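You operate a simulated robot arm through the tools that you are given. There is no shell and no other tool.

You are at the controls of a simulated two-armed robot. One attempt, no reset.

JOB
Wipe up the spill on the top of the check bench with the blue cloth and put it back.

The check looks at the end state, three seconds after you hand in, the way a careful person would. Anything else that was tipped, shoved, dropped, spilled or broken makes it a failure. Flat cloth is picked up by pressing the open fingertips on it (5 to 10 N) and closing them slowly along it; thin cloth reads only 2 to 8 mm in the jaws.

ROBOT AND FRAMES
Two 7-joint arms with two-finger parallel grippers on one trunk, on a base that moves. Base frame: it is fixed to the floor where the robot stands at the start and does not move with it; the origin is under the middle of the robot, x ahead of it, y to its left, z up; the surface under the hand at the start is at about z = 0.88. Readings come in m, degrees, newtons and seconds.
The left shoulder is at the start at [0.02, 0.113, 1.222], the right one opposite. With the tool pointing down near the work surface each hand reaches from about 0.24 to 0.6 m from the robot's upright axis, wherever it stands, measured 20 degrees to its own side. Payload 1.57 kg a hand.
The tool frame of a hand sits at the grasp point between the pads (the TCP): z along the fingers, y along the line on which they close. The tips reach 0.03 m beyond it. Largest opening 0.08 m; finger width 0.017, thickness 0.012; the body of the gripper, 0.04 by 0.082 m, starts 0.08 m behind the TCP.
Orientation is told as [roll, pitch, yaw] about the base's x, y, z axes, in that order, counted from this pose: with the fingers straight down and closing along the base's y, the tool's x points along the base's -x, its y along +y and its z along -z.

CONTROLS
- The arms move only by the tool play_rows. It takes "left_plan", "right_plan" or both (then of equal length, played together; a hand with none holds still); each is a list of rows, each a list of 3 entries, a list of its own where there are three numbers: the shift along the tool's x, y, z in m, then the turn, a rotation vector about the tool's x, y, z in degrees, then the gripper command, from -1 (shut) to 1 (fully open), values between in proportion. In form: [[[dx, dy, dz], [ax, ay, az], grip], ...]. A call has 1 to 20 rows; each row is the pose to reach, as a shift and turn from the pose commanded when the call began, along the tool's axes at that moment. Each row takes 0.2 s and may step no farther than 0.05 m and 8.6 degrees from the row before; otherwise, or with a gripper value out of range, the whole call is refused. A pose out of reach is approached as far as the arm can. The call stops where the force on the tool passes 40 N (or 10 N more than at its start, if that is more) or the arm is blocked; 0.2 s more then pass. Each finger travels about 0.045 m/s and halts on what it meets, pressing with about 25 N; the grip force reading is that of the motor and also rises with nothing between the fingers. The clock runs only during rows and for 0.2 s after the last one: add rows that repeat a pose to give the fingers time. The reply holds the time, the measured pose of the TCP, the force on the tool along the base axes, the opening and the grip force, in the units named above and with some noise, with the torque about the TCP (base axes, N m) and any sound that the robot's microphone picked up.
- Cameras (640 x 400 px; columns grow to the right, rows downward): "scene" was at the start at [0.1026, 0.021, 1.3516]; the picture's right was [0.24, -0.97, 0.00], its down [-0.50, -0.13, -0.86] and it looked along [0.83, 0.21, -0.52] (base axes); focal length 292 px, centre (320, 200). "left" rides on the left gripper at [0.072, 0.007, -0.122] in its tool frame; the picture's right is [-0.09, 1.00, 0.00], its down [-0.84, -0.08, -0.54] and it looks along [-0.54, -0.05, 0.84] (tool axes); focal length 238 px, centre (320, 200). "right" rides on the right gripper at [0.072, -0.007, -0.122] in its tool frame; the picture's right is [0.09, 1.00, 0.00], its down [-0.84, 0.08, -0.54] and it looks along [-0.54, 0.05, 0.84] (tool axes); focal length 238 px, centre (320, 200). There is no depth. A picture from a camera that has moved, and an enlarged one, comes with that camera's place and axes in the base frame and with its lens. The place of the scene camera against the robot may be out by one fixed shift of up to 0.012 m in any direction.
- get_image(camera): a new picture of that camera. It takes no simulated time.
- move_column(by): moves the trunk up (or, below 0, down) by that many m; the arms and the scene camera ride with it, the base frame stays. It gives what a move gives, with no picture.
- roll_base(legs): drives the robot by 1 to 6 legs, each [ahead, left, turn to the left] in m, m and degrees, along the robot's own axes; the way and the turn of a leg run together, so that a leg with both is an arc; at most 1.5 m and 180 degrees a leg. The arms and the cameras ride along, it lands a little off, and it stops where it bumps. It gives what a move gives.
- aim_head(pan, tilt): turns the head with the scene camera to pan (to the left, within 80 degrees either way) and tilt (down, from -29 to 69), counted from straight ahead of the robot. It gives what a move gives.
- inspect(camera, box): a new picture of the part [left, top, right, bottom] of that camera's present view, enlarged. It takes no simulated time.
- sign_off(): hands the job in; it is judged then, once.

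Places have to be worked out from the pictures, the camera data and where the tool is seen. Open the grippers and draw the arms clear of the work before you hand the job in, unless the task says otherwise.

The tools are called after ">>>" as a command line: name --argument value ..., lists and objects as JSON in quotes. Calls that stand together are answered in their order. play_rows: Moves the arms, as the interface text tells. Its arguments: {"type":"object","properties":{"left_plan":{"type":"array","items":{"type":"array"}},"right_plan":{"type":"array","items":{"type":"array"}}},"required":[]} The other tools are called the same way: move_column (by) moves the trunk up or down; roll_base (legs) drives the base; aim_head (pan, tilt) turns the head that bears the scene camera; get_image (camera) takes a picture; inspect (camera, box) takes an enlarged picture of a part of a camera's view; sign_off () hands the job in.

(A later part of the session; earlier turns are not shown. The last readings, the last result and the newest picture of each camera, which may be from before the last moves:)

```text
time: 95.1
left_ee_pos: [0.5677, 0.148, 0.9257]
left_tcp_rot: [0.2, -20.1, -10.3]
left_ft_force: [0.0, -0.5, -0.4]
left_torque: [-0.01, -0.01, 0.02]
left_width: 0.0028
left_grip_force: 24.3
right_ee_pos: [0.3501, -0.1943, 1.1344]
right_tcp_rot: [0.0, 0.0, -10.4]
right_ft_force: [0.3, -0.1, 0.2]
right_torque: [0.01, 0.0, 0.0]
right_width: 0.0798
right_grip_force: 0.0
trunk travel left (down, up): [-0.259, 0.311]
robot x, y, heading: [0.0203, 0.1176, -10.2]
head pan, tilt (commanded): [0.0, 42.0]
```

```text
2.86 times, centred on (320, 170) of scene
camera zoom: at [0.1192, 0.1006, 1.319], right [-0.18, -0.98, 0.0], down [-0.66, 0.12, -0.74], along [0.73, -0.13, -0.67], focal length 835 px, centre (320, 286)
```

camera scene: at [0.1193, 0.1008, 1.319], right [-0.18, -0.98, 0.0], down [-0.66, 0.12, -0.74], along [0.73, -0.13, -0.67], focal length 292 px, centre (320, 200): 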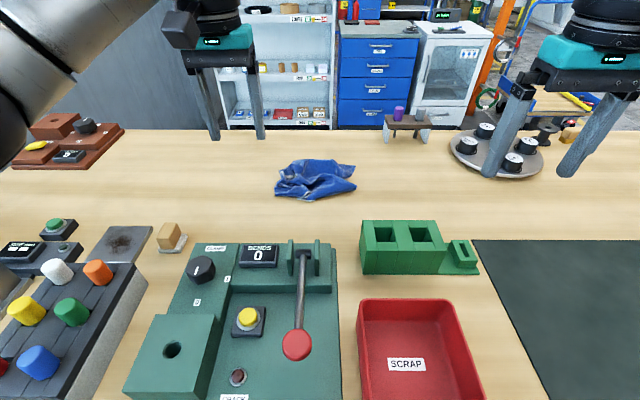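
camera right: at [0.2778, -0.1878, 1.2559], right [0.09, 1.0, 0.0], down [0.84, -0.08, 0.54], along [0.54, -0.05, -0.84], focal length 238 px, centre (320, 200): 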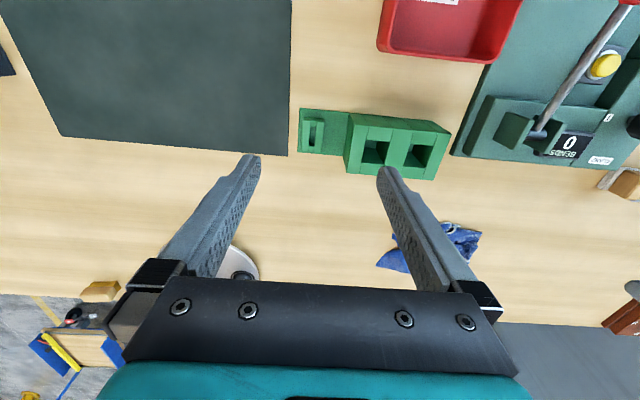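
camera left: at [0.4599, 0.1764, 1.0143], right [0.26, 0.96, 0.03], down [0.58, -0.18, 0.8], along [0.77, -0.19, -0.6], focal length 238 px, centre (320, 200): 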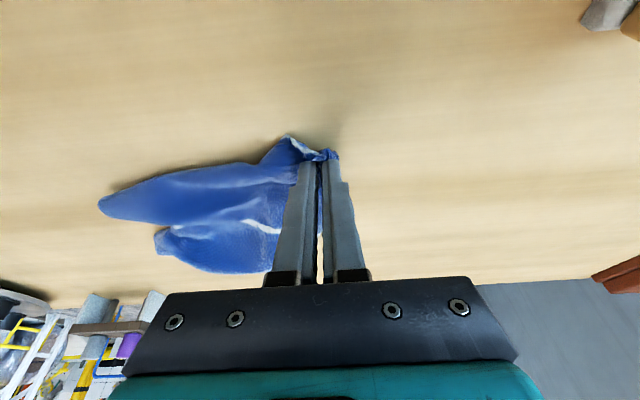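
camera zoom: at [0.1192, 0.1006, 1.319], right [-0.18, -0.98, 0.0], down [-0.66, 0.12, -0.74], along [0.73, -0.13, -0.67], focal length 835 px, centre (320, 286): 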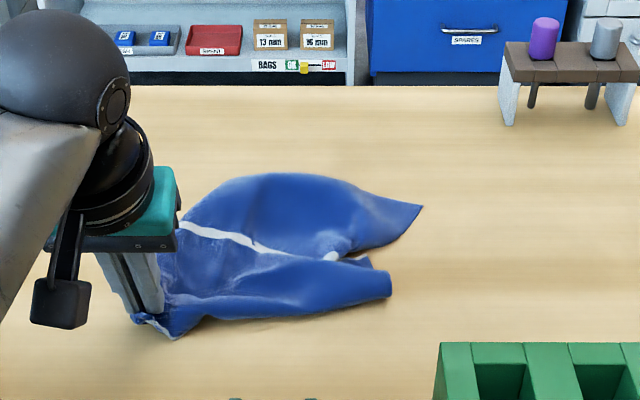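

The near-left corner is open and the stripe shows. Holding that corner with the left hand at about (0.568, 0.148), I bring the right hand over the near-right lobe (about 0.57 deep, 0.095 along).

>>> play_rows --right_plan '[[[-0.02, 0.045, 0.006], [0, -2.5, 0], 0], [[-0.04, 0.09, 0.012], [0, -5, 0], 0], [[-0.06, 0.135, 0.018], [0, -7.5, 0], 0], [[-0.08, 0.18, 0.024], [0, -10, 0], 0], [[-0.1, 0.223, 0.03], [0, -12.5, 0], 0], [[-0.13, 0.223, 0.06], [0, -15, 0], 0], [[-0.16, 0.223, 0.095], [0, -17.5, 0], 0], [[-0.18, 0.223, 0.13], [0, -20, 0], 0], [[-0.191, 0.223, 0.165], [0, -20, 0], 0], [[-0.191, 0.223, 0.165], [0, -20, 0], 0]]'

>>> get_image --camera "right"

>>> get_image --camera "scene"

```text
time: 97.3
left_ee_pos: [0.5677, 0.1486, 0.9253]
left_tcp_rot: [0.0, -20.1, -10.2]
left_ft_force: [-0.6, -0.2, -0.8]
left_torque: [-0.02, 0.0, 0.02]
left_width: 0.003
left_grip_force: 24.1
right_ee_pos: [0.5779, -0.0093, 0.9676]
right_tcp_rot: [-0.1, -20.0, -10.4]
right_ft_force: [-1.0, 0.0, -0.1]
right_torque: [0.01, -0.03, -0.01]
right_width: 0.04
right_grip_force: 0.1
trunk travel left (down, up): [-0.259, 0.311]
robot x, y, heading: [0.0216, 0.1178, -10.5]
head pan, tilt (commanded): [0.0, 42.0]
```

```text
taken
camera right: at [0.4688, 0.0031, 1.0581], right [0.09, 0.99, -0.03], down [0.6, -0.03, 0.8], along [0.79, -0.09, -0.6], focal length 238 px, centre (320, 200)
```

right: 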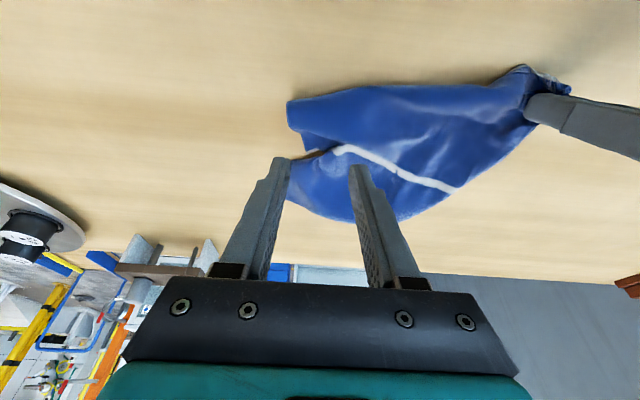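

```text
taken
camera scene: at [0.1192, 0.1006, 1.319], right [-0.18, -0.98, 0.0], down [-0.66, 0.12, -0.74], along [0.73, -0.13, -0.67], focal length 292 px, centre (320, 200)
```

scene: 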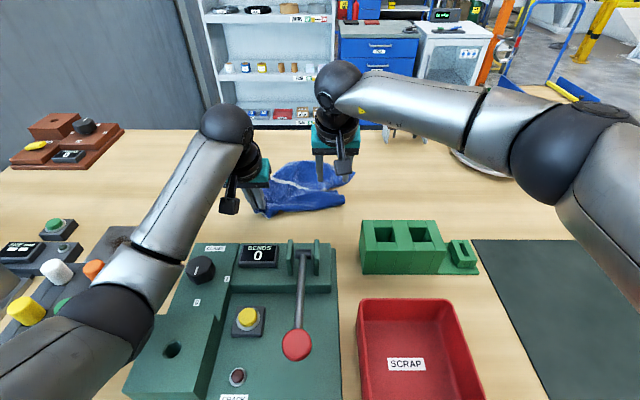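

The right-hand camera shows the near-right lobe's edge at about 0.567 deep and 0.068 along. I shift half a centimetre and descend to just above it.

>>> play_rows --right_plan '[[[-0.0024, 0.005, 0.0168], [0, 0, 0], 0], [[0.0027, 0.005, 0.0309], [0, 0, 0], 0], [[0.0079, 0.005, 0.045], [0, 0, 0], 0], [[0.0079, 0.005, 0.045], [0, 0, 0], 0]]'

>>> get_image --camera "right"

```text
time: 98.3
left_ee_pos: [0.5676, 0.1474, 0.9263]
left_tcp_rot: [0.0, -20.2, -10.3]
left_ft_force: [-0.1, 0.3, 0.8]
left_torque: [-0.04, 0.01, 0.0]
left_width: 0.0028
left_grip_force: 24.5
right_ee_pos: [0.5855, -0.0062, 0.9225]
right_tcp_rot: [0.1, -20.1, -10.4]
right_ft_force: [-0.5, 0.2, -0.5]
right_torque: [-0.01, 0.0, -0.02]
right_width: 0.0399
right_grip_force: 0.0
trunk travel left (down, up): [-0.259, 0.311]
robot x, y, heading: [0.021, 0.1183, -9.9]
head pan, tilt (commanded): [0.0, 42.0]
```

```text
taken
camera right: at [0.4783, 0.0076, 1.0136], right [0.1, 0.99, -0.03], down [0.6, -0.03, 0.8], along [0.79, -0.09, -0.61], focal length 238 px, centre (320, 200)
```

right: 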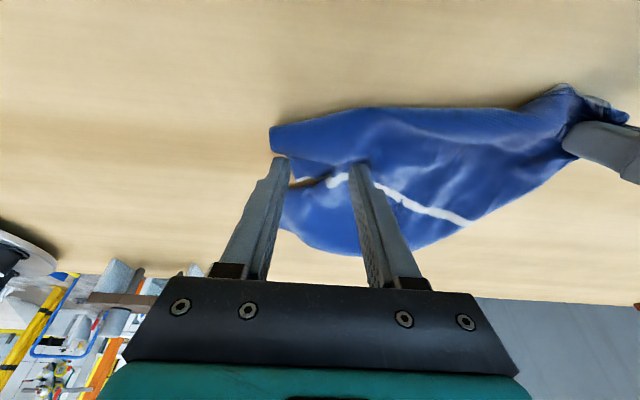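

The right finger is near the lobe's right edge; I shift slightly inward and go down to contact.

>>> play_rows --right_plan '[[[0.0075, 0.004, -0.0027], [0, 0, 0], 0], [[0.0089, 0.004, 0.001], [0, 0, 0], 0], [[0.0103, 0.004, 0.0048], [0, 0, 0], 0], [[0.0103, 0.004, 0.0048], [0, 0, 0], 0]]'

```text
time: 99.3
left_ee_pos: [0.5666, 0.1495, 0.9256]
left_tcp_rot: [0.1, -20.1, -10.2]
left_ft_force: [-0.8, 0.3, 0.0]
left_torque: [0.01, 0.01, 0.03]
left_width: 0.0028
left_grip_force: 24.5
right_ee_pos: [0.5779, -0.0016, 0.9155]
right_tcp_rot: [-0.1, -20.0, -10.3]
right_ft_force: [0.2, -0.5, -0.1]
right_torque: [0.01, 0.01, 0.0]
right_width: 0.04
right_grip_force: 0.0
trunk travel left (down, up): [-0.259, 0.311]
robot x, y, heading: [0.0207, 0.1213, -10.5]
head pan, tilt (commanded): [0.0, 42.0]
```

No contact yet at z=0.9155; 3 mm further down.

>>> play_rows --right_plan '[[[0.0007, 0, 0.0019], [0, 0, 0], 0], [[0.001, 0, 0.0028], [0, 0, 0], 0], [[0.001, 0, 0.0028], [0, 0, 0], 0]]'

```text
time: 100.1
left_ee_pos: [0.5671, 0.1485, 0.9253]
left_tcp_rot: [0.1, -20.2, -10.3]
left_ft_force: [-1.0, -0.1, 0.4]
left_torque: [0.0, 0.01, 0.02]
left_width: 0.0029
left_grip_force: 24.2
right_ee_pos: [0.5791, 0.0006, 0.9125]
right_tcp_rot: [0.0, -20.2, -10.4]
right_ft_force: [0.8, -0.3, 4.7]
right_torque: [-0.08, 0.0, -0.02]
right_width: 0.0399
right_grip_force: 0.0
trunk travel left (down, up): [-0.259, 0.311]
robot x, y, heading: [0.0215, 0.1205, -10.4]
head pan, tilt (commanded): [0.0, 42.0]
```

4.7 N; a touch more and then I close the right fingers slowly.

>>> play_rows --right_plan '[[[0.0001, 0, 0.0004], [0, 0, 0], -0.05], [[0.0001, 0, 0.0004], [0, 0, 0], -0.15], [[0.0001, 0, 0.0004], [0, 0, 0], -0.24], [[0.0001, 0, 0.0004], [0, 0, 0], -0.33], [[0.0001, 0, 0.0004], [0, 0, 0], -0.42], [[0.0001, 0, 0.0004], [0, 0, 0], -0.51], [[0.0001, 0, 0.0004], [0, 0, 0], -0.6], [[0.0001, 0, 0.0004], [0, 0, 0], -0.69], [[0.0001, 0, 0.0004], [0, 0, 0], -0.78], [[0.0001, 0, 0.0004], [0, 0, 0], -0.87], [[0.0001, 0, 0.0004], [0, 0, 0], -0.96], [[0.0001, 0, 0.0004], [0, 0, 0], -1], [[0.0001, 0, 0.0004], [0, 0, 0], -1], [[0.0001, 0, 0.0004], [0, 0, 0], -1]]'

>>> get_image --camera "right"

```text
time: 103.1
left_ee_pos: [0.5663, 0.147, 0.9274]
left_tcp_rot: [0.0, -20.3, -10.3]
left_ft_force: [0.3, -1.5, -0.2]
left_torque: [-0.03, 0.02, 0.03]
left_width: 0.0029
left_grip_force: 23.8
right_ee_pos: [0.5775, -0.0002, 0.9127]
right_tcp_rot: [0.0, -20.2, -10.4]
right_ft_force: [0.6, -0.5, 14.3]
right_torque: [-0.09, -0.03, -0.01]
right_width: 0.003
right_grip_force: 24.3
trunk travel left (down, up): [-0.259, 0.311]
robot x, y, heading: [0.0211, 0.1203, -10.5]
head pan, tilt (commanded): [0.0, 42.0]
```

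```text
taken
camera right: at [0.4701, 0.0135, 1.0028], right [0.09, 0.99, -0.03], down [0.6, -0.03, 0.8], along [0.79, -0.09, -0.6], focal length 238 px, centre (320, 200)
```

right: 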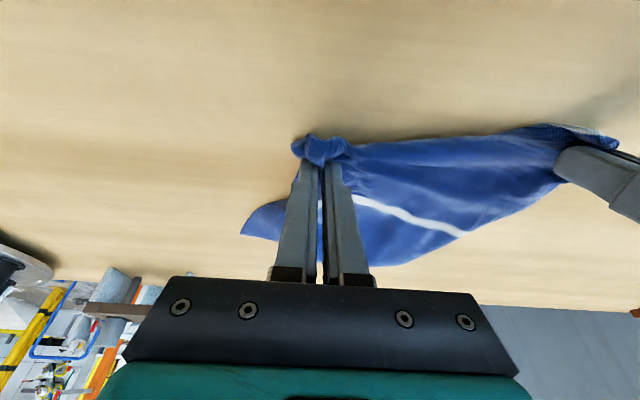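

Both near corners are now held (right jaws 3.0 mm, left 2.9 mm). I lift both hands 6 cm together and spread the right hand to the right to tension the near edge.

>>> play_rows --left_plan '[[[-0.0051, 0, -0.0141], [0, 0, 0], -1], [[-0.0103, 0, -0.0282], [0, 0, 0], -1], [[-0.0154, 0, -0.0423], [0, 0, 0], -1], [[-0.0205, 0, -0.0564], [0, 0, 0], -1], [[-0.0205, 0, -0.0564], [0, 0, 0], -1], [[-0.0205, 0, -0.0564], [0, 0, 0], -1]]' --right_plan '[[[-0.0051, 0, -0.0141], [0, 0, 0], -1], [[-0.0079, -0.012, -0.0288], [0, 0, 0], -1], [[-0.0053, -0.024, -0.0448], [0, 0, 0], -1], [[0.0018, -0.036, -0.0588], [0, 0, 0], -1], [[0.0133, -0.048, -0.0687], [0, 0, 0], -1], [[0.0133, -0.055, -0.0687], [0, 0, 0], -1]]'

>>> get_image --camera "right"

>>> inspect --camera "scene" --box '[200, 90, 420, 240]'

>>> get_image --camera "left"

```text
time: 104.5
left_ee_pos: [0.5664, 0.1463, 0.9857]
left_tcp_rot: [-0.4, -20.0, -10.7]
left_ft_force: [-5.1, -23.3, -2.9]
left_torque: [-0.58, 0.18, -0.37]
left_width: 0.0034
left_grip_force: 23.6
right_ee_pos: [0.5337, -0.0437, 0.9729]
right_tcp_rot: [0.5, -20.2, -10.1]
right_ft_force: [4.9, 23.0, 2.0]
right_torque: [0.68, -0.18, 0.04]
right_width: 0.0024
right_grip_force: 23.6
trunk travel left (down, up): [-0.259, 0.311]
robot x, y, heading: [0.0229, 0.119, -10.1]
head pan, tilt (commanded): [0.0, 42.0]
```

```text
taken
camera right: at [0.4248, -0.0319, 1.0634], right [0.09, 1.0, -0.02], down [0.6, -0.03, 0.8], along [0.79, -0.08, -0.6], focal length 238 px, centre (320, 200)
```

right: 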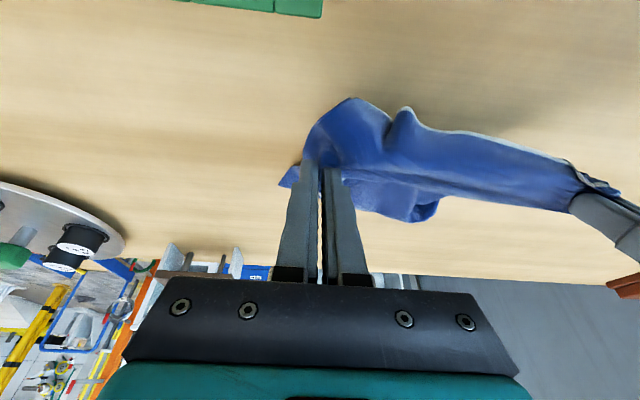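

```text
2.67 times, centred on (310, 165) of scene
camera zoom: at [0.1193, 0.1006, 1.319], right [-0.18, -0.98, 0.0], down [-0.66, 0.12, -0.74], along [0.73, -0.13, -0.67], focal length 779 px, centre (347, 293)
```

zoom: 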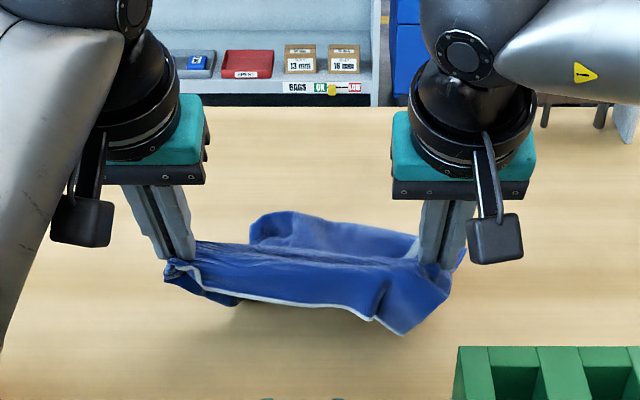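

```text
taken
camera left: at [0.4596, 0.1749, 1.075], right [0.27, 0.96, 0.03], down [0.58, -0.18, 0.8], along [0.77, -0.2, -0.6], focal length 238 px, centre (320, 200)
```

left: 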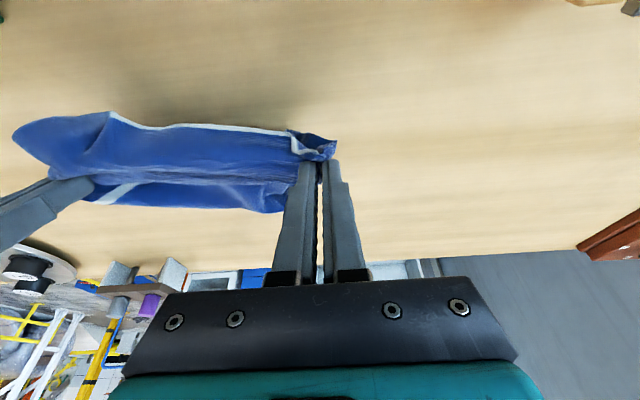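

The near edge is stretched taut between the hands with the hem hanging straight, at 23 N of tension, which I will relax a little. I lift both hands together to about z=1.14, then carry the hanging cloth outward to about 0.69 deep while tilting both tools to 38°.

>>> play_rows --left_plan '[[[-0.0137, 0, -0.0376], [0, 0, 0], -1], [[-0.0274, -0.004, -0.0752], [0, 0, 0], -1], [[-0.041, -0.01, -0.1128], [0, 0, 0], -1], [[-0.053, -0.016, -0.1457], [0, 0, 0], -1], [[-0.0831, -0.018, -0.1348], [0, -3.6, 0], -1], [[-0.1132, -0.018, -0.1238], [0, -7.2, 0], -1], [[-0.1432, -0.018, -0.1129], [0, -10.8, 0], -1], [[-0.1733, -0.018, -0.1019], [0, -14.4, 0], -1], [[-0.2034, -0.018, -0.091], [0, -18, 0], -1], [[-0.2034, -0.018, -0.091], [0, -18, 0], -1], [[-0.2034, -0.018, -0.091], [0, -18, 0], -1]]' --right_plan '[[[-0.0144, 0.005, -0.0395], [0, 0, 0], -1], [[-0.0287, 0.001, -0.079], [0, 0, 0], -1], [[-0.0431, -0.005, -0.1184], [0, 0, 0], -1], [[-0.0575, -0.011, -0.1579], [0, 0, 0], -1], [[-0.0876, -0.013, -0.147], [0, -3.6, 0], -1], [[-0.1177, -0.013, -0.136], [0, -7.2, 0], -1], [[-0.1477, -0.013, -0.1251], [0, -10.8, 0], -1], [[-0.1778, -0.013, -0.1141], [0, -14.4, 0], -1], [[-0.2079, -0.013, -0.1032], [0, -18, 0], -1], [[-0.2079, -0.013, -0.1032], [0, -18, 0], -1], [[-0.2079, -0.013, -0.1032], [0, -18, 0], -1]]'

>>> get_image --camera "scene"

>>> get_image --camera "left"

>>> get_image --camera "right"

```text
time: 106.9
left_ee_pos: [0.7199, 0.099, 1.1408]
left_tcp_rot: [-0.2, -38.2, -10.5]
left_ft_force: [-3.8, -15.7, -0.9]
left_torque: [-0.36, 0.05, -0.39]
left_width: 0.0031
left_grip_force: 24.2
right_ee_pos: [0.6887, -0.0875, 1.1422]
right_tcp_rot: [0.3, -38.0, -10.1]
right_ft_force: [3.5, 15.5, 0.4]
right_torque: [0.46, -0.1, 0.23]
right_width: 0.0023
right_grip_force: 23.7
trunk travel left (down, up): [-0.259, 0.311]
robot x, y, heading: [0.0224, 0.1167, -10.6]
head pan, tilt (commanded): [0.0, 42.0]
```

```text
taken
camera scene: at [0.1193, 0.1008, 1.319], right [-0.18, -0.98, 0.0], down [-0.66, 0.12, -0.74], along [0.73, -0.13, -0.67], focal length 292 px, centre (320, 200)
```

scene: 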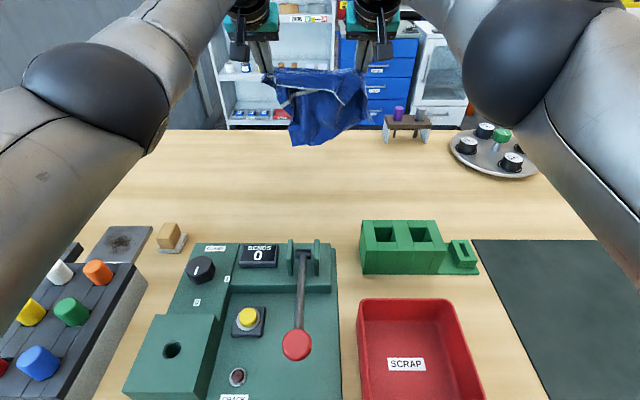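

```text
taken
camera left: at [0.592, 0.1323, 1.1916], right [0.25, 0.97, 0.05], down [0.3, -0.13, 0.94], along [0.92, -0.22, -0.33], focal length 238 px, centre (320, 200)
```

left: 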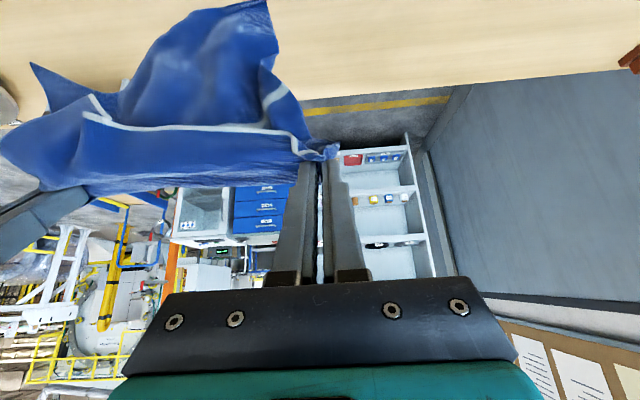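

```text
taken
camera right: at [0.5589, -0.0705, 1.1931], right [0.1, 0.99, -0.05], down [0.33, 0.02, 0.94], along [0.94, -0.12, -0.33], focal length 238 px, centre (320, 200)
```

right: 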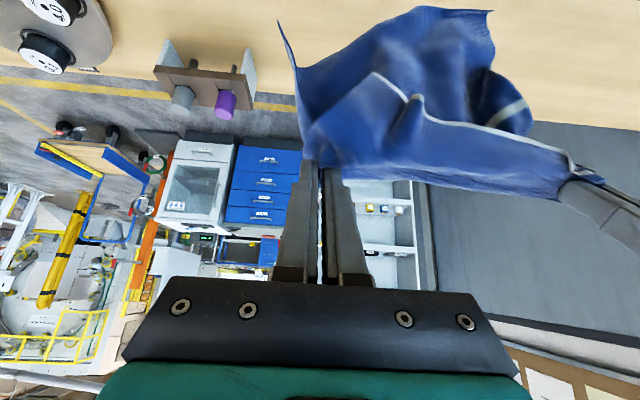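

The cloth hangs open between the hands, its far edge at about z=0.95. I move slightly further out, lower until the far edge lands, then sweep both hands back toward the robot while lowering, so that it is laid out from far to near.

>>> play_rows --left_plan '[[[0.0106, 0, 0.0298], [0, 0, 0], -1], [[0.0181, 0, 0.0556], [0, 0, 0], -1], [[0.0282, 0, 0.0686], [0, 0, 0], -1], [[0.0282, 0, 0.0686], [0, 0, 0], -1], [[0.0554, 0, 0.0513], [0, 2, 0], -1], [[0.0852, 0, 0.0387], [0, 4, 0], -1], [[0.1168, 0, 0.0318], [0, 6, 0], -1], [[0.1494, 0, 0.0304], [0, 8, 0], -1], [[0.182, 0, 0.0348], [0, 10, 0], -1], [[0.2128, 0, 0.045], [0, 13, 0], -1], [[0.2424, 0, 0.06], [0, 16, 0], -1], [[0.2637, 0, 0.0776], [0, 18, 0], -1], [[0.2637, 0, 0.0776], [0, 18, 0], -1]]' --right_plan '[[[0.0106, 0.002, 0.0298], [0, 0, 0], -1], [[0.0181, 0.002, 0.0556], [0, 0, 0], -1], [[0.0282, 0.002, 0.0686], [0, 0, 0], -1], [[0.0282, 0.002, 0.0686], [0, 0, 0], -1], [[0.0554, 0.002, 0.0513], [0, 2, 0], -1], [[0.0852, 0.002, 0.0387], [0, 4, 0], -1], [[0.1168, 0.002, 0.0318], [0, 6, 0], -1], [[0.1494, 0.002, 0.0304], [0, 8, 0], -1], [[0.182, 0.002, 0.0348], [0, 10, 0], -1], [[0.2128, 0.002, 0.045], [0, 13, 0], -1], [[0.2424, 0.002, 0.06], [0, 16, 0], -1], [[0.2637, 0.002, 0.0776], [0, 18, 0], -1], [[0.2637, 0.002, 0.0776], [0, 18, 0], -1]]'

>>> get_image --camera "scene"

>>> inspect --camera "scene" --box '[210, 90, 430, 240]'

>>> get_image --camera "left"

>>> get_image --camera "right"

```text
time: 109.3
left_ee_pos: [0.5743, 0.119, 0.9609]
left_tcp_rot: [-1.5, -24.6, -10.9]
left_ft_force: [5.2, -13.3, 4.9]
left_torque: [-0.41, -0.24, -0.16]
left_width: 0.0029
left_grip_force: 24.2
left hand out of reach, approached as far as the arm can: row 2
right_ee_pos: [0.6517, -0.0596, 1.0266]
right_tcp_rot: [1.5, -23.5, -9.5]
right_ft_force: [-4.4, 13.4, -5.2]
right_torque: [0.32, 0.18, 0.07]
right_width: 0.0022
right_grip_force: 23.8
right hand out of reach, approached as far as the arm can: row 1, 2, 3, 4, 5, 6, 7, 8, 9, 10, 11, 12
trunk travel left (down, up): [-0.259, 0.311]
robot x, y, heading: [0.0231, 0.1189, -10.1]
head pan, tilt (commanded): [0.0, 42.0]
stopped in row 12 (left hand): the force on the tool passed its limit at 41 N (the readings are from after the stop); the commanded pose is now the measured one
```

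```text
taken
camera scene: at [0.1191, 0.1009, 1.319], right [-0.18, -0.98, 0.0], down [-0.66, 0.12, -0.74], along [0.73, -0.13, -0.67], focal length 292 px, centre (320, 200)
```

scene: 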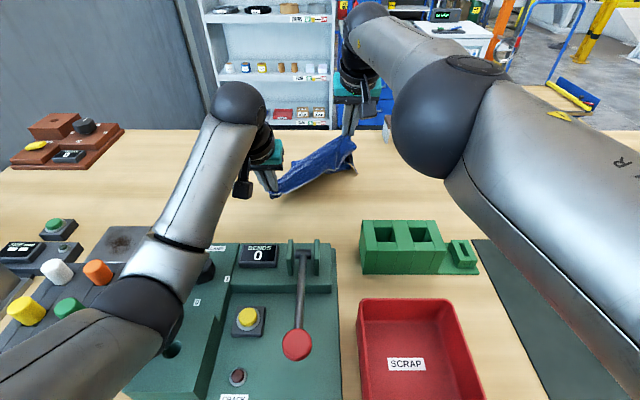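

```text
2.67 times, centred on (320, 165) of scene
camera zoom: at [0.1191, 0.1009, 1.319], right [-0.18, -0.98, 0.0], down [-0.66, 0.12, -0.74], along [0.73, -0.13, -0.67], focal length 779 px, centre (320, 293)
```

zoom: 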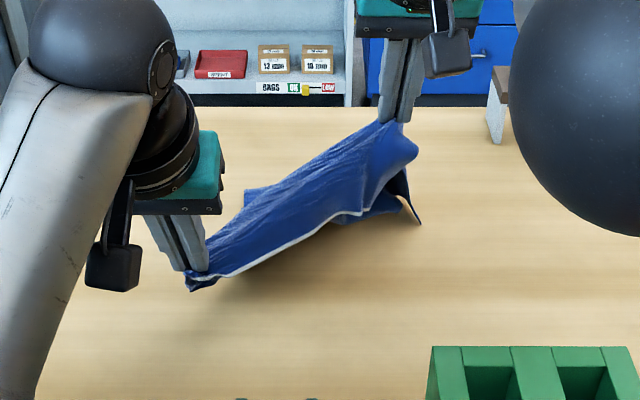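

```text
taken
camera left: at [0.462, 0.1522, 1.0416], right [0.28, 0.96, 0.02], down [0.51, -0.16, 0.84], along [0.81, -0.23, -0.54], focal length 238 px, centre (320, 200)
```

left: 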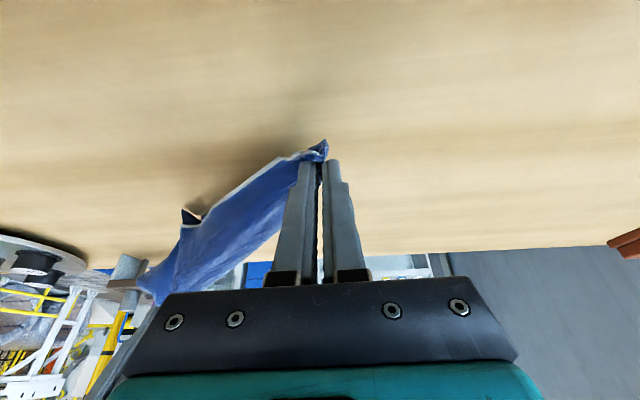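

```text
taken
camera right: at [0.5394, -0.0502, 1.111], right [0.07, 1.0, -0.01], down [0.56, -0.03, 0.83], along [0.83, -0.07, -0.56], focal length 238 px, centre (320, 200)
```

right: 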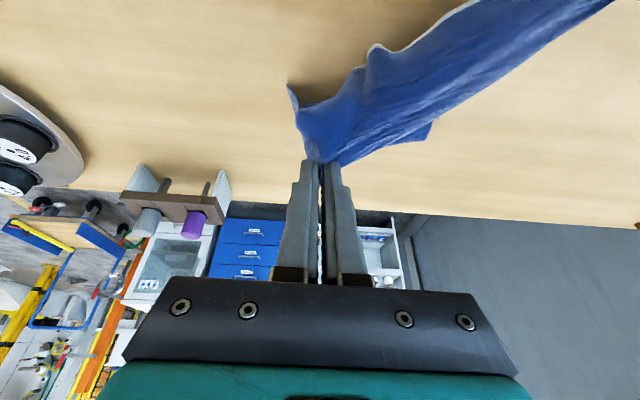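

The right arm got stuck at its reach limit while the left swept back, so the cloth is stretched diagonally but still held in both hands. I now bring the right hand back and down alone in small steps to line up with the left, keeping the distance between the hands just under taut.

>>> play_rows --right_plan '[[[0.0251, -0.0057, 0.0035], [0, 0.7, 0], -1], [[0.0501, -0.0113, 0.007], [0, 1.4, 0], -1], [[0.0752, -0.017, 0.0105], [0, 2.1, 0], -1], [[0.1003, -0.0226, 0.014], [0, 2.8, 0], -1], [[0.1253, -0.0283, 0.0175], [0, 3.5, 0], -1], [[0.1253, -0.0283, 0.0175], [0, 3.5, 0], -1]]'

>>> inspect --camera "scene" --box '[210, 90, 430, 240]'

>>> get_image --camera "right"

```text
time: 110.7
left_ee_pos: [0.5737, 0.1217, 0.9584]
left_tcp_rot: [-1.0, -24.0, -10.6]
left_ft_force: [2.4, -7.4, 2.1]
left_torque: [-0.24, -0.1, -0.07]
left_width: 0.003
left_grip_force: 23.7
right_ee_pos: [0.6425, -0.0576, 1.0123]
right_tcp_rot: [1.0, -20.2, -9.7]
right_ft_force: [-2.7, 8.6, -1.5]
right_torque: [0.23, 0.09, -0.02]
right_width: 0.0023
right_grip_force: 24.3
right hand out of reach, approached as far as the arm can: row 1, 2, 3, 4, 5, 6
trunk travel left (down, up): [-0.259, 0.311]
robot x, y, heading: [0.0188, 0.1184, -10.4]
head pan, tilt (commanded): [0.0, 42.0]
```

```text
2.67 times, centred on (320, 165) of scene
camera zoom: at [0.1192, 0.1006, 1.319], right [-0.18, -0.98, 0.0], down [-0.66, 0.12, -0.74], along [0.73, -0.13, -0.67], focal length 779 px, centre (320, 293)
```

zoom: 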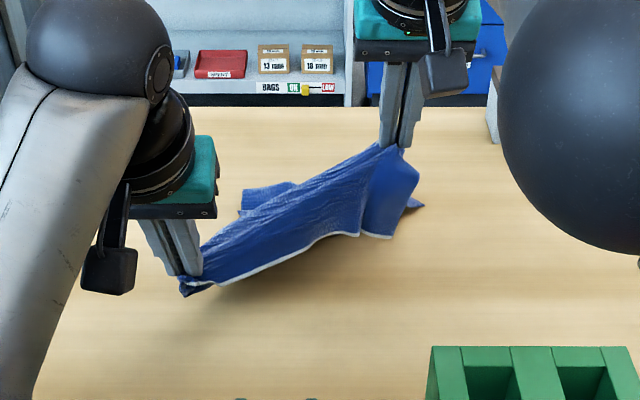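

```text
taken
camera right: at [0.5333, -0.048, 1.1011], right [0.08, 1.0, -0.02], down [0.6, -0.04, 0.8], along [0.8, -0.07, -0.6], focal length 238 px, centre (320, 200)
```

right: 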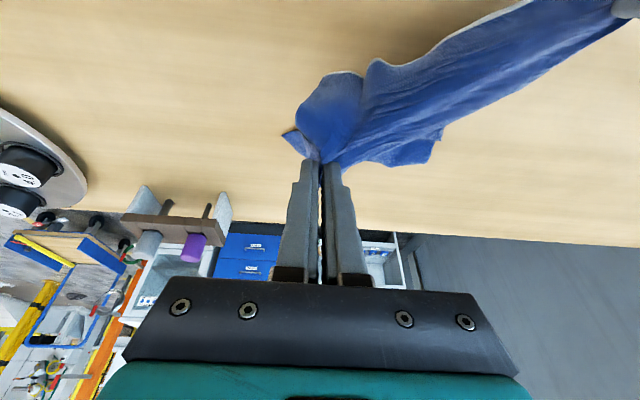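

The right arm is nearly straight and its solver is stuck there. Tilting the right tool back to about 40° with the tip held in place should bend the elbow and free it.

>>> play_rows --right_plan '[[[0, 0, 0], [0, -4, 0], -1], [[0, 0, 0], [0, -8, 0], -1], [[0, 0, 0], [0, -12, 0], -1], [[0, 0, 0], [0, -16, 0], -1], [[0, 0, 0], [0, -20, 0], -1], [[0, 0, 0], [0, -20, 0], -1]]'

>>> get_image --camera "scene"

```text
time: 112.1
left_ee_pos: [0.5746, 0.1211, 0.9585]
left_tcp_rot: [-0.9, -24.2, -10.7]
left_ft_force: [3.7, -8.2, 1.9]
left_torque: [-0.24, -0.13, -0.08]
left_width: 0.0031
left_grip_force: 24.0
right_ee_pos: [0.6434, -0.053, 1.0114]
right_tcp_rot: [1.4, -40.2, -10.3]
right_ft_force: [-3.4, 8.0, -3.4]
right_torque: [0.21, 0.14, 0.13]
right_width: 0.0022
right_grip_force: 23.8
right hand out of reach, approached as far as the arm can: row 1, 2
trunk travel left (down, up): [-0.259, 0.311]
robot x, y, heading: [0.0201, 0.1186, -10.5]
head pan, tilt (commanded): [0.0, 42.0]
```

```text
taken
camera scene: at [0.1193, 0.1006, 1.319], right [-0.18, -0.98, 0.0], down [-0.66, 0.12, -0.74], along [0.73, -0.13, -0.67], focal length 292 px, centre (320, 200)
```

scene: 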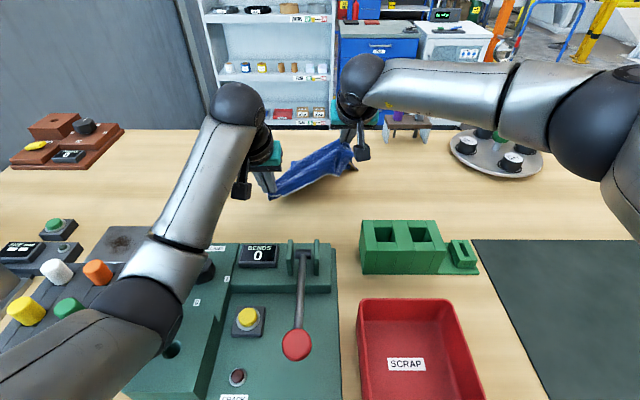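

The right arm is free again with its elbow out to the side. Now I bring the right hand back and down to line up with the left one.

>>> play_rows --right_plan '[[[0.018, -0.0048, -0.0029], [0, 1.5, 0], -1], [[0.036, -0.0097, -0.0058], [0, 4, 0], -1], [[0.054, -0.0145, -0.0088], [0, 7, 0], -1], [[0.072, -0.0193, -0.0117], [0, 10, 0], -1], [[0.09, -0.0242, -0.0146], [0, 13, 0], -1], [[0.108, -0.029, -0.0175], [0, 15, 0], -1], [[0.108, -0.029, -0.0175], [0, 15, 0], -1]]'

>>> inspect --camera "scene" --box '[210, 90, 430, 240]'

>>> get_image --camera "right"

>>> get_image --camera "left"

```text
time: 113.7
left_ee_pos: [0.5747, 0.1211, 0.9594]
left_tcp_rot: [-1.1, -23.9, -10.7]
left_ft_force: [-1.4, -4.0, -0.1]
left_torque: [-0.13, 0.01, -0.1]
left_width: 0.0029
left_grip_force: 24.1
right_ee_pos: [0.5468, -0.0638, 0.954]
right_tcp_rot: [1.2, -25.2, -9.8]
right_ft_force: [0.8, 3.8, 0.3]
right_torque: [0.16, 0.0, 0.01]
right_width: 0.0024
right_grip_force: 23.8
trunk travel left (down, up): [-0.259, 0.311]
robot x, y, heading: [0.0245, 0.1205, -10.3]
head pan, tilt (commanded): [0.0, 42.0]
```

```text
2.67 times, centred on (320, 165) of scene
camera zoom: at [0.1193, 0.1007, 1.319], right [-0.18, -0.98, 0.0], down [-0.66, 0.12, -0.74], along [0.73, -0.13, -0.67], focal length 779 px, centre (320, 293)
```

zoom: 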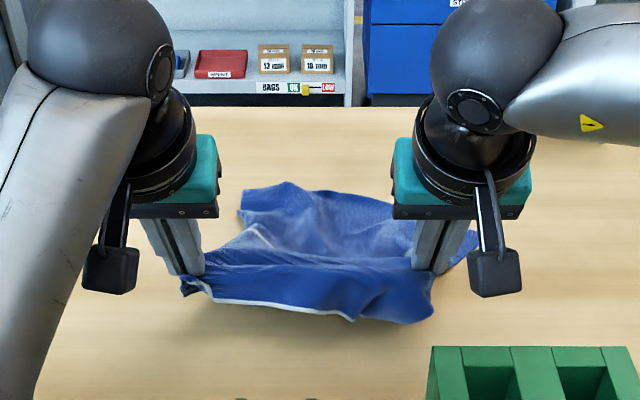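

```text
taken
camera right: at [0.431, -0.0529, 1.0343], right [0.08, 1.0, -0.02], down [0.53, -0.02, 0.85], along [0.84, -0.08, -0.53], focal length 238 px, centre (320, 200)
```

right: 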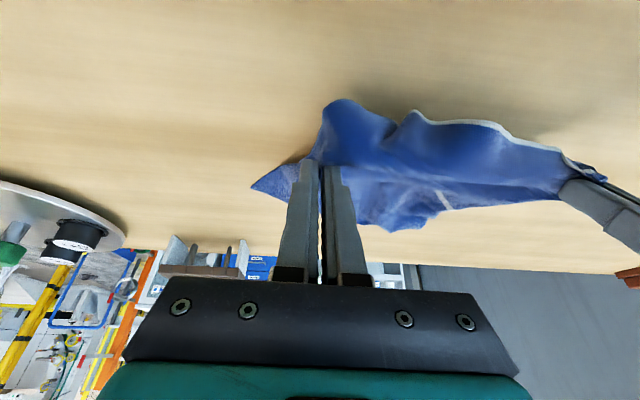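

```text
taken
camera left: at [0.4619, 0.1538, 1.0399], right [0.28, 0.96, 0.02], down [0.52, -0.17, 0.84], along [0.81, -0.22, -0.55], focal length 238 px, centre (320, 200)
```

left: 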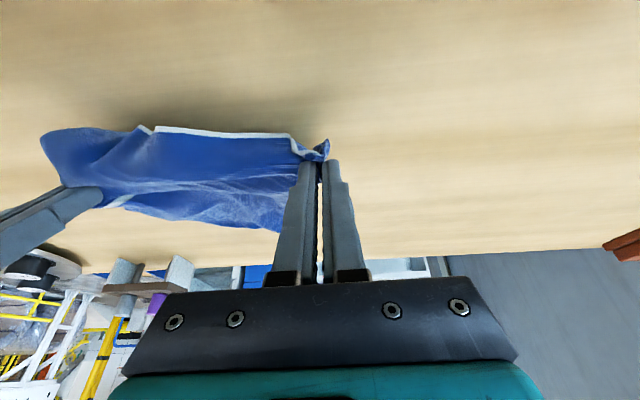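

Both hands are aligned at about 0.545 deep and z=0.957, with slack in the far part. I pull both 2 cm toward the robot while lowering to the table.

>>> play_rows --left_plan '[[[0.0085, 0, 0.0067], [0, 0, 0], -1], [[0.0169, 0, 0.0133], [0, 0, 0], -1], [[0.0254, 0, 0.02], [0, 0, 0], -1], [[0.0338, 0, 0.0266], [0, 0, 0], -1], [[0.0338, 0, 0.0266], [0, 0, 0], -1]]' --right_plan '[[[0.0082, 0, 0.0056], [0, 0, 0], -1], [[0.0163, 0, 0.0112], [0, 0, 0], -1], [[0.0245, 0, 0.0168], [0, 0, 0], -1], [[0.0326, 0, 0.0223], [0, 0, 0], -1], [[0.0326, 0, 0.0223], [0, 0, 0], -1]]'

>>> inspect --camera "scene" --box '[210, 90, 430, 240]'

>>> get_image --camera "left"

>>> get_image --camera "right"

```text
time: 115.1
left_ee_pos: [0.5674, 0.1214, 0.9498]
left_tcp_rot: [-1.1, -27.5, -10.7]
left_ft_force: [-1.4, -4.4, -0.7]
left_torque: [-0.11, 0.05, -0.12]
left_width: 0.0028
left_grip_force: 23.8
right_ee_pos: [0.5263, -0.0601, 0.9221]
right_tcp_rot: [1.5, -25.6, -9.8]
right_ft_force: [1.5, 5.5, 1.4]
right_torque: [0.15, -0.04, 0.01]
right_width: 0.0021
right_grip_force: 23.8
trunk travel left (down, up): [-0.259, 0.311]
robot x, y, heading: [0.0201, 0.1191, -10.4]
head pan, tilt (commanded): [0.0, 42.0]
stopped in row 5 (left hand): the arm was blocked; the commanded pose is now the measured one
```

```text
2.67 times, centred on (320, 165) of scene
camera zoom: at [0.116, 0.0987, 1.3181], right [-0.18, -0.98, 0.0], down [-0.66, 0.12, -0.75], along [0.73, -0.13, -0.67], focal length 779 px, centre (320, 293)
```

zoom: 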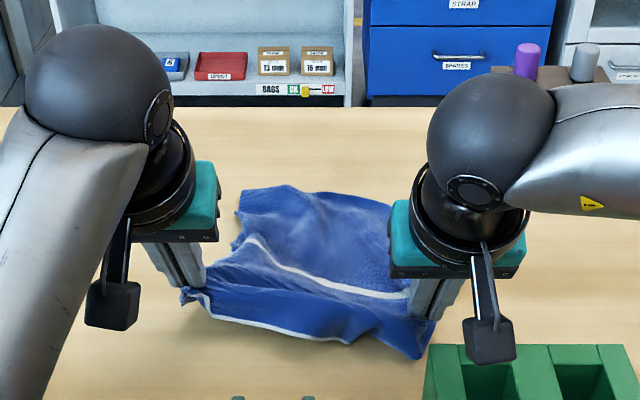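

```text
taken
camera left: at [0.451, 0.1541, 1.0233], right [0.27, 0.96, 0.02], down [0.47, -0.16, 0.87], along [0.84, -0.23, -0.49], focal length 238 px, centre (320, 200)
```

left: 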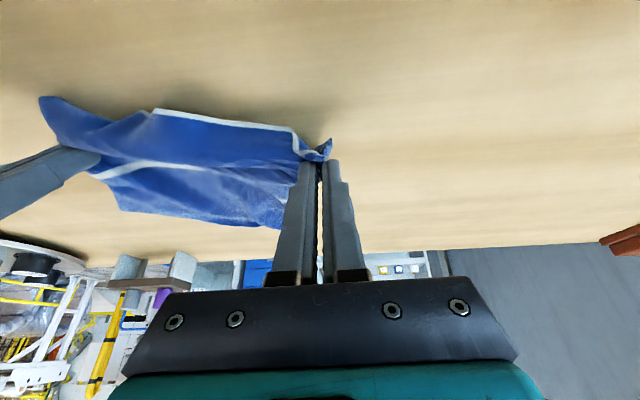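

```text
taken
camera right: at [0.4097, -0.0499, 1.0007], right [0.08, 1.0, -0.01], down [0.52, -0.03, 0.85], along [0.85, -0.07, -0.52], focal length 238 px, centre (320, 200)
```

right: 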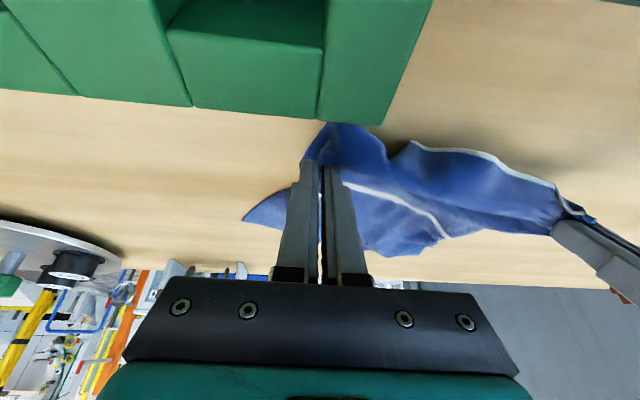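

The left arm reports being blocked, and even the scene camera shifted by a few millimetres, so something on the left arm may be touching. I look at the full scene before any further move.

>>> get_image --camera "scene"

>>> aim_head --pan 35 --tilt 55

>>> get_image --camera "scene"

```text
taken
camera scene: at [0.116, 0.0987, 1.3181], right [-0.18, -0.98, 0.0], down [-0.66, 0.12, -0.75], along [0.73, -0.13, -0.67], focal length 292 px, centre (320, 200)
```

scene: 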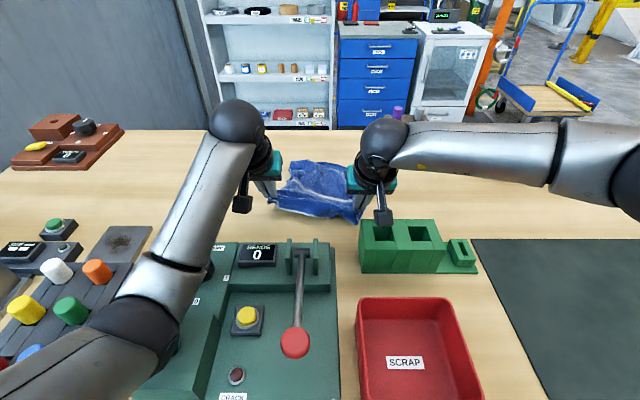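

```text
time: 116.1
left_ee_pos: [0.5679, 0.1209, 0.9471]
left_tcp_rot: [-1.0, -27.3, -10.7]
left_ft_force: [-1.5, -5.7, -1.0]
left_torque: [-0.15, 0.07, -0.15]
left_width: 0.0029
left_grip_force: 24.4
right_ee_pos: [0.5272, -0.063, 0.9217]
right_tcp_rot: [1.4, -25.4, -9.9]
right_ft_force: [2.0, 6.2, 2.2]
right_torque: [0.2, -0.06, 0.0]
right_width: 0.002
right_grip_force: 24.4
trunk travel left (down, up): [-0.259, 0.311]
robot x, y, heading: [0.0242, 0.1173, -10.4]
head pan, tilt (commanded): [35.0, 55.0]
```

```text
taken
camera scene: at [0.101, 0.1432, 1.3016], right [0.42, -0.91, 0.0], down [-0.74, -0.34, -0.58], along [0.52, 0.24, -0.82], focal length 292 px, centre (320, 200)
```

scene: 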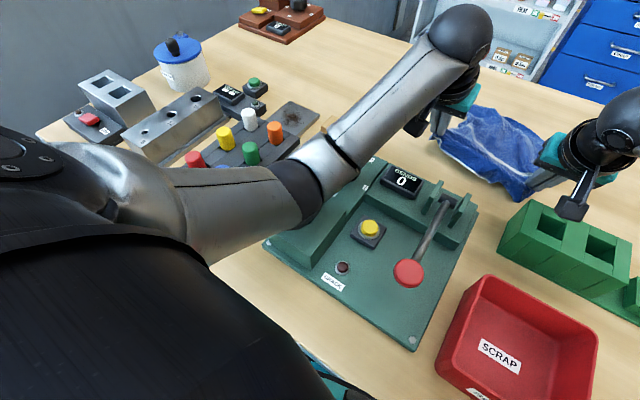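

The left elbow has come down to about z=1.05 but by my estimate still clears the tester's block (0.93) and dial (0.97). I return the head to its previous aim to see whether the camera place has recovered, and look closely under the left forearm.

>>> inspect --camera "scene" --box '[150, 80, 480, 290]'

>>> aim_head --pan 0 --tilt 42

>>> inspect --camera "scene" --box '[0, 200, 340, 400]'

>>> inspect --camera "scene" --box '[330, 130, 520, 300]'

```text
1.90 times, centred on (315, 185) of scene
camera zoom: at [0.101, 0.1432, 1.3016], right [0.42, -0.91, 0.0], down [-0.74, -0.34, -0.58], along [0.52, 0.24, -0.82], focal length 556 px, centre (330, 229)
```

zoom: 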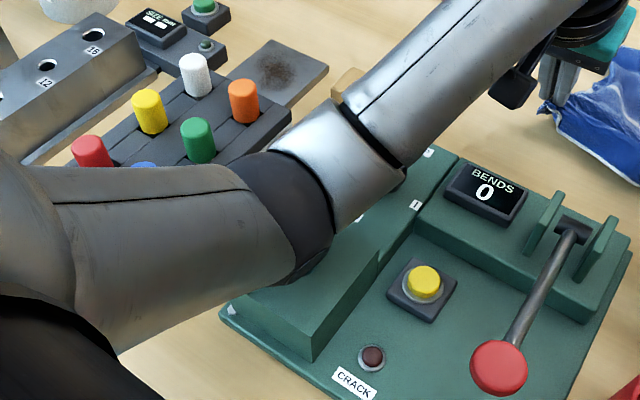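

```text
time: 117.1
left_ee_pos: [0.5679, 0.1216, 0.9478]
left_tcp_rot: [-1.0, -27.1, -10.7]
left_ft_force: [-2.2, -7.6, -1.9]
left_torque: [-0.13, 0.09, -0.12]
left_width: 0.0028
left_grip_force: 24.0
right_ee_pos: [0.5271, -0.0639, 0.9223]
right_tcp_rot: [1.4, -25.3, -9.8]
right_ft_force: [1.7, 6.6, 1.6]
right_torque: [0.22, -0.07, 0.04]
right_width: 0.0022
right_grip_force: 23.7
trunk travel left (down, up): [-0.259, 0.311]
robot x, y, heading: [0.0182, 0.1178, -10.4]
head pan, tilt (commanded): [0.0, 42.0]
```

```text
1.88 times, centred on (170, 300) of scene
camera zoom: at [0.1177, 0.0979, 1.3193], right [-0.18, -0.98, 0.0], down [-0.66, 0.12, -0.74], along [0.73, -0.13, -0.67], focal length 550 px, centre (602, 12)
```

zoom: 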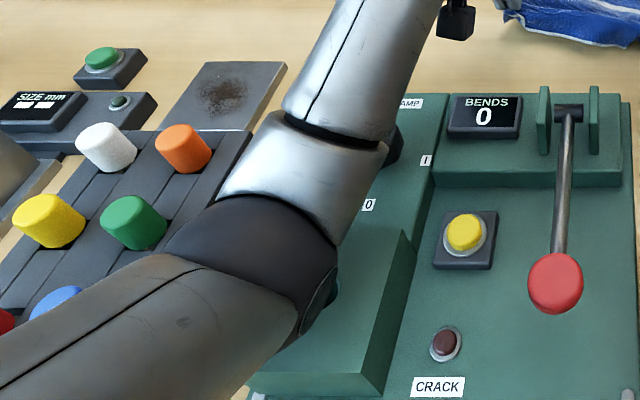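

```text
2.35 times, centred on (425, 215) of scene
camera zoom: at [0.1177, 0.0979, 1.3193], right [-0.18, -0.98, 0.0], down [-0.66, 0.12, -0.74], along [0.73, -0.13, -0.67], focal length 687 px, centre (73, 165)
```

zoom: 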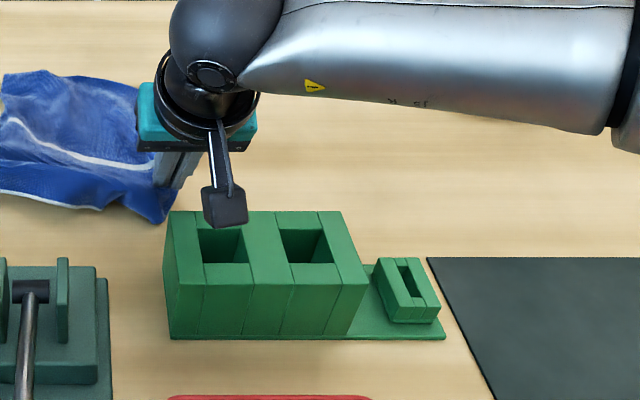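

Nothing on the bench has moved relative to earlier pictures (knob, display, fixture and pegs all match). The right near corner of the cloth is close to the green fixture, so I move the right hand 2 cm outward and down to the table, then open both grippers slowly.

>>> play_rows --right_plan '[[[-0.0066, 0, 0.0031], [0, 0, 0], -1], [[-0.0133, 0, 0.0063], [0, 0, 0], -1], [[-0.0175, 0, 0.0145], [0, 0, 0], -1], [[-0.0175, 0, 0.0145], [0, 0, 0], -1]]'

>>> inspect --camera "scene" --box '[220, 120, 440, 260]'

```text
time: 118.1
left_ee_pos: [0.5677, 0.1207, 0.9472]
left_tcp_rot: [-1.0, -27.1, -10.5]
left_ft_force: [-0.8, -6.1, -0.5]
left_torque: [-0.15, 0.07, -0.12]
left_width: 0.003
left_grip_force: 24.1
right_ee_pos: [0.5484, -0.0653, 0.9152]
right_tcp_rot: [1.3, -25.5, -9.9]
right_ft_force: [0.8, 6.2, 1.8]
right_torque: [0.18, -0.05, 0.03]
right_width: 0.0022
right_grip_force: 24.4
trunk travel left (down, up): [-0.259, 0.311]
robot x, y, heading: [0.0238, 0.1202, -10.5]
head pan, tilt (commanded): [0.0, 42.0]
```

```text
2.86 times, centred on (330, 190) of scene
camera zoom: at [0.1177, 0.0978, 1.3193], right [-0.18, -0.98, 0.0], down [-0.66, 0.12, -0.74], along [0.73, -0.13, -0.67], focal length 835 px, centre (291, 229)
```

zoom: 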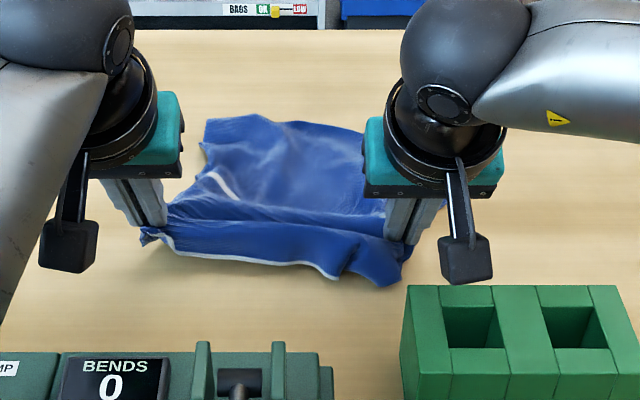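

The cloth is now spread with the stripe visible. I open both grippers moderately to release it.

>>> play_rows --left_plan '[[[0, 0, 0], [0, 0, 0], -0.8], [[0, 0, 0], [0, 0, 0], -0.6], [[0, 0, 0], [0, 0, 0], -0.4], [[0, 0, 0], [0, 0, 0], -0.2], [[0, 0, 0], [0, 0, 0], -0.2]]' --right_plan '[[[0, 0, 0], [0, 0, 0], -0.8], [[0, 0, 0], [0, 0, 0], -0.6], [[0, 0, 0], [0, 0, 0], -0.4], [[0, 0, 0], [0, 0, 0], -0.2], [[0, 0, 0], [0, 0, 0], -0.2]]'

>>> get_image --camera "left"

>>> get_image --camera "right"

```text
time: 119.3
left_ee_pos: [0.5674, 0.1208, 0.9463]
left_tcp_rot: [-0.9, -27.2, -10.5]
left_ft_force: [-0.7, -0.9, -0.9]
left_torque: [-0.02, -0.02, 0.0]
left_width: 0.0318
left_grip_force: 0.0
right_ee_pos: [0.5487, -0.0664, 0.9151]
right_tcp_rot: [1.4, -25.4, -9.9]
right_ft_force: [0.7, 0.0, -0.3]
right_torque: [0.01, 0.03, 0.02]
right_width: 0.0319
right_grip_force: 0.0
trunk travel left (down, up): [-0.259, 0.311]
robot x, y, heading: [0.0258, 0.1168, -10.4]
head pan, tilt (commanded): [0.0, 42.0]
```

```text
taken
camera left: at [0.4515, 0.1544, 1.0218], right [0.27, 0.96, 0.03], down [0.48, -0.16, 0.86], along [0.84, -0.22, -0.5], focal length 238 px, centre (320, 200)
```

left: 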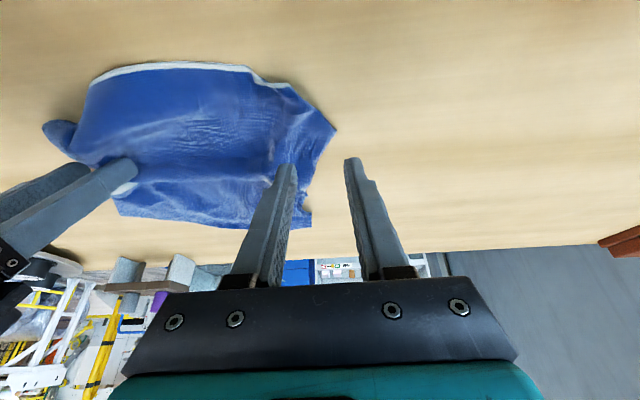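

```text
taken
camera right: at [0.4319, -0.0547, 0.995], right [0.08, 1.0, -0.02], down [0.53, -0.03, 0.85], along [0.85, -0.08, -0.53], focal length 238 px, centre (320, 200)
```

right: 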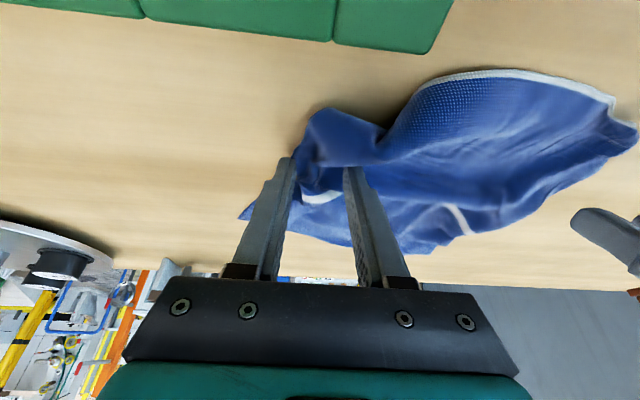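

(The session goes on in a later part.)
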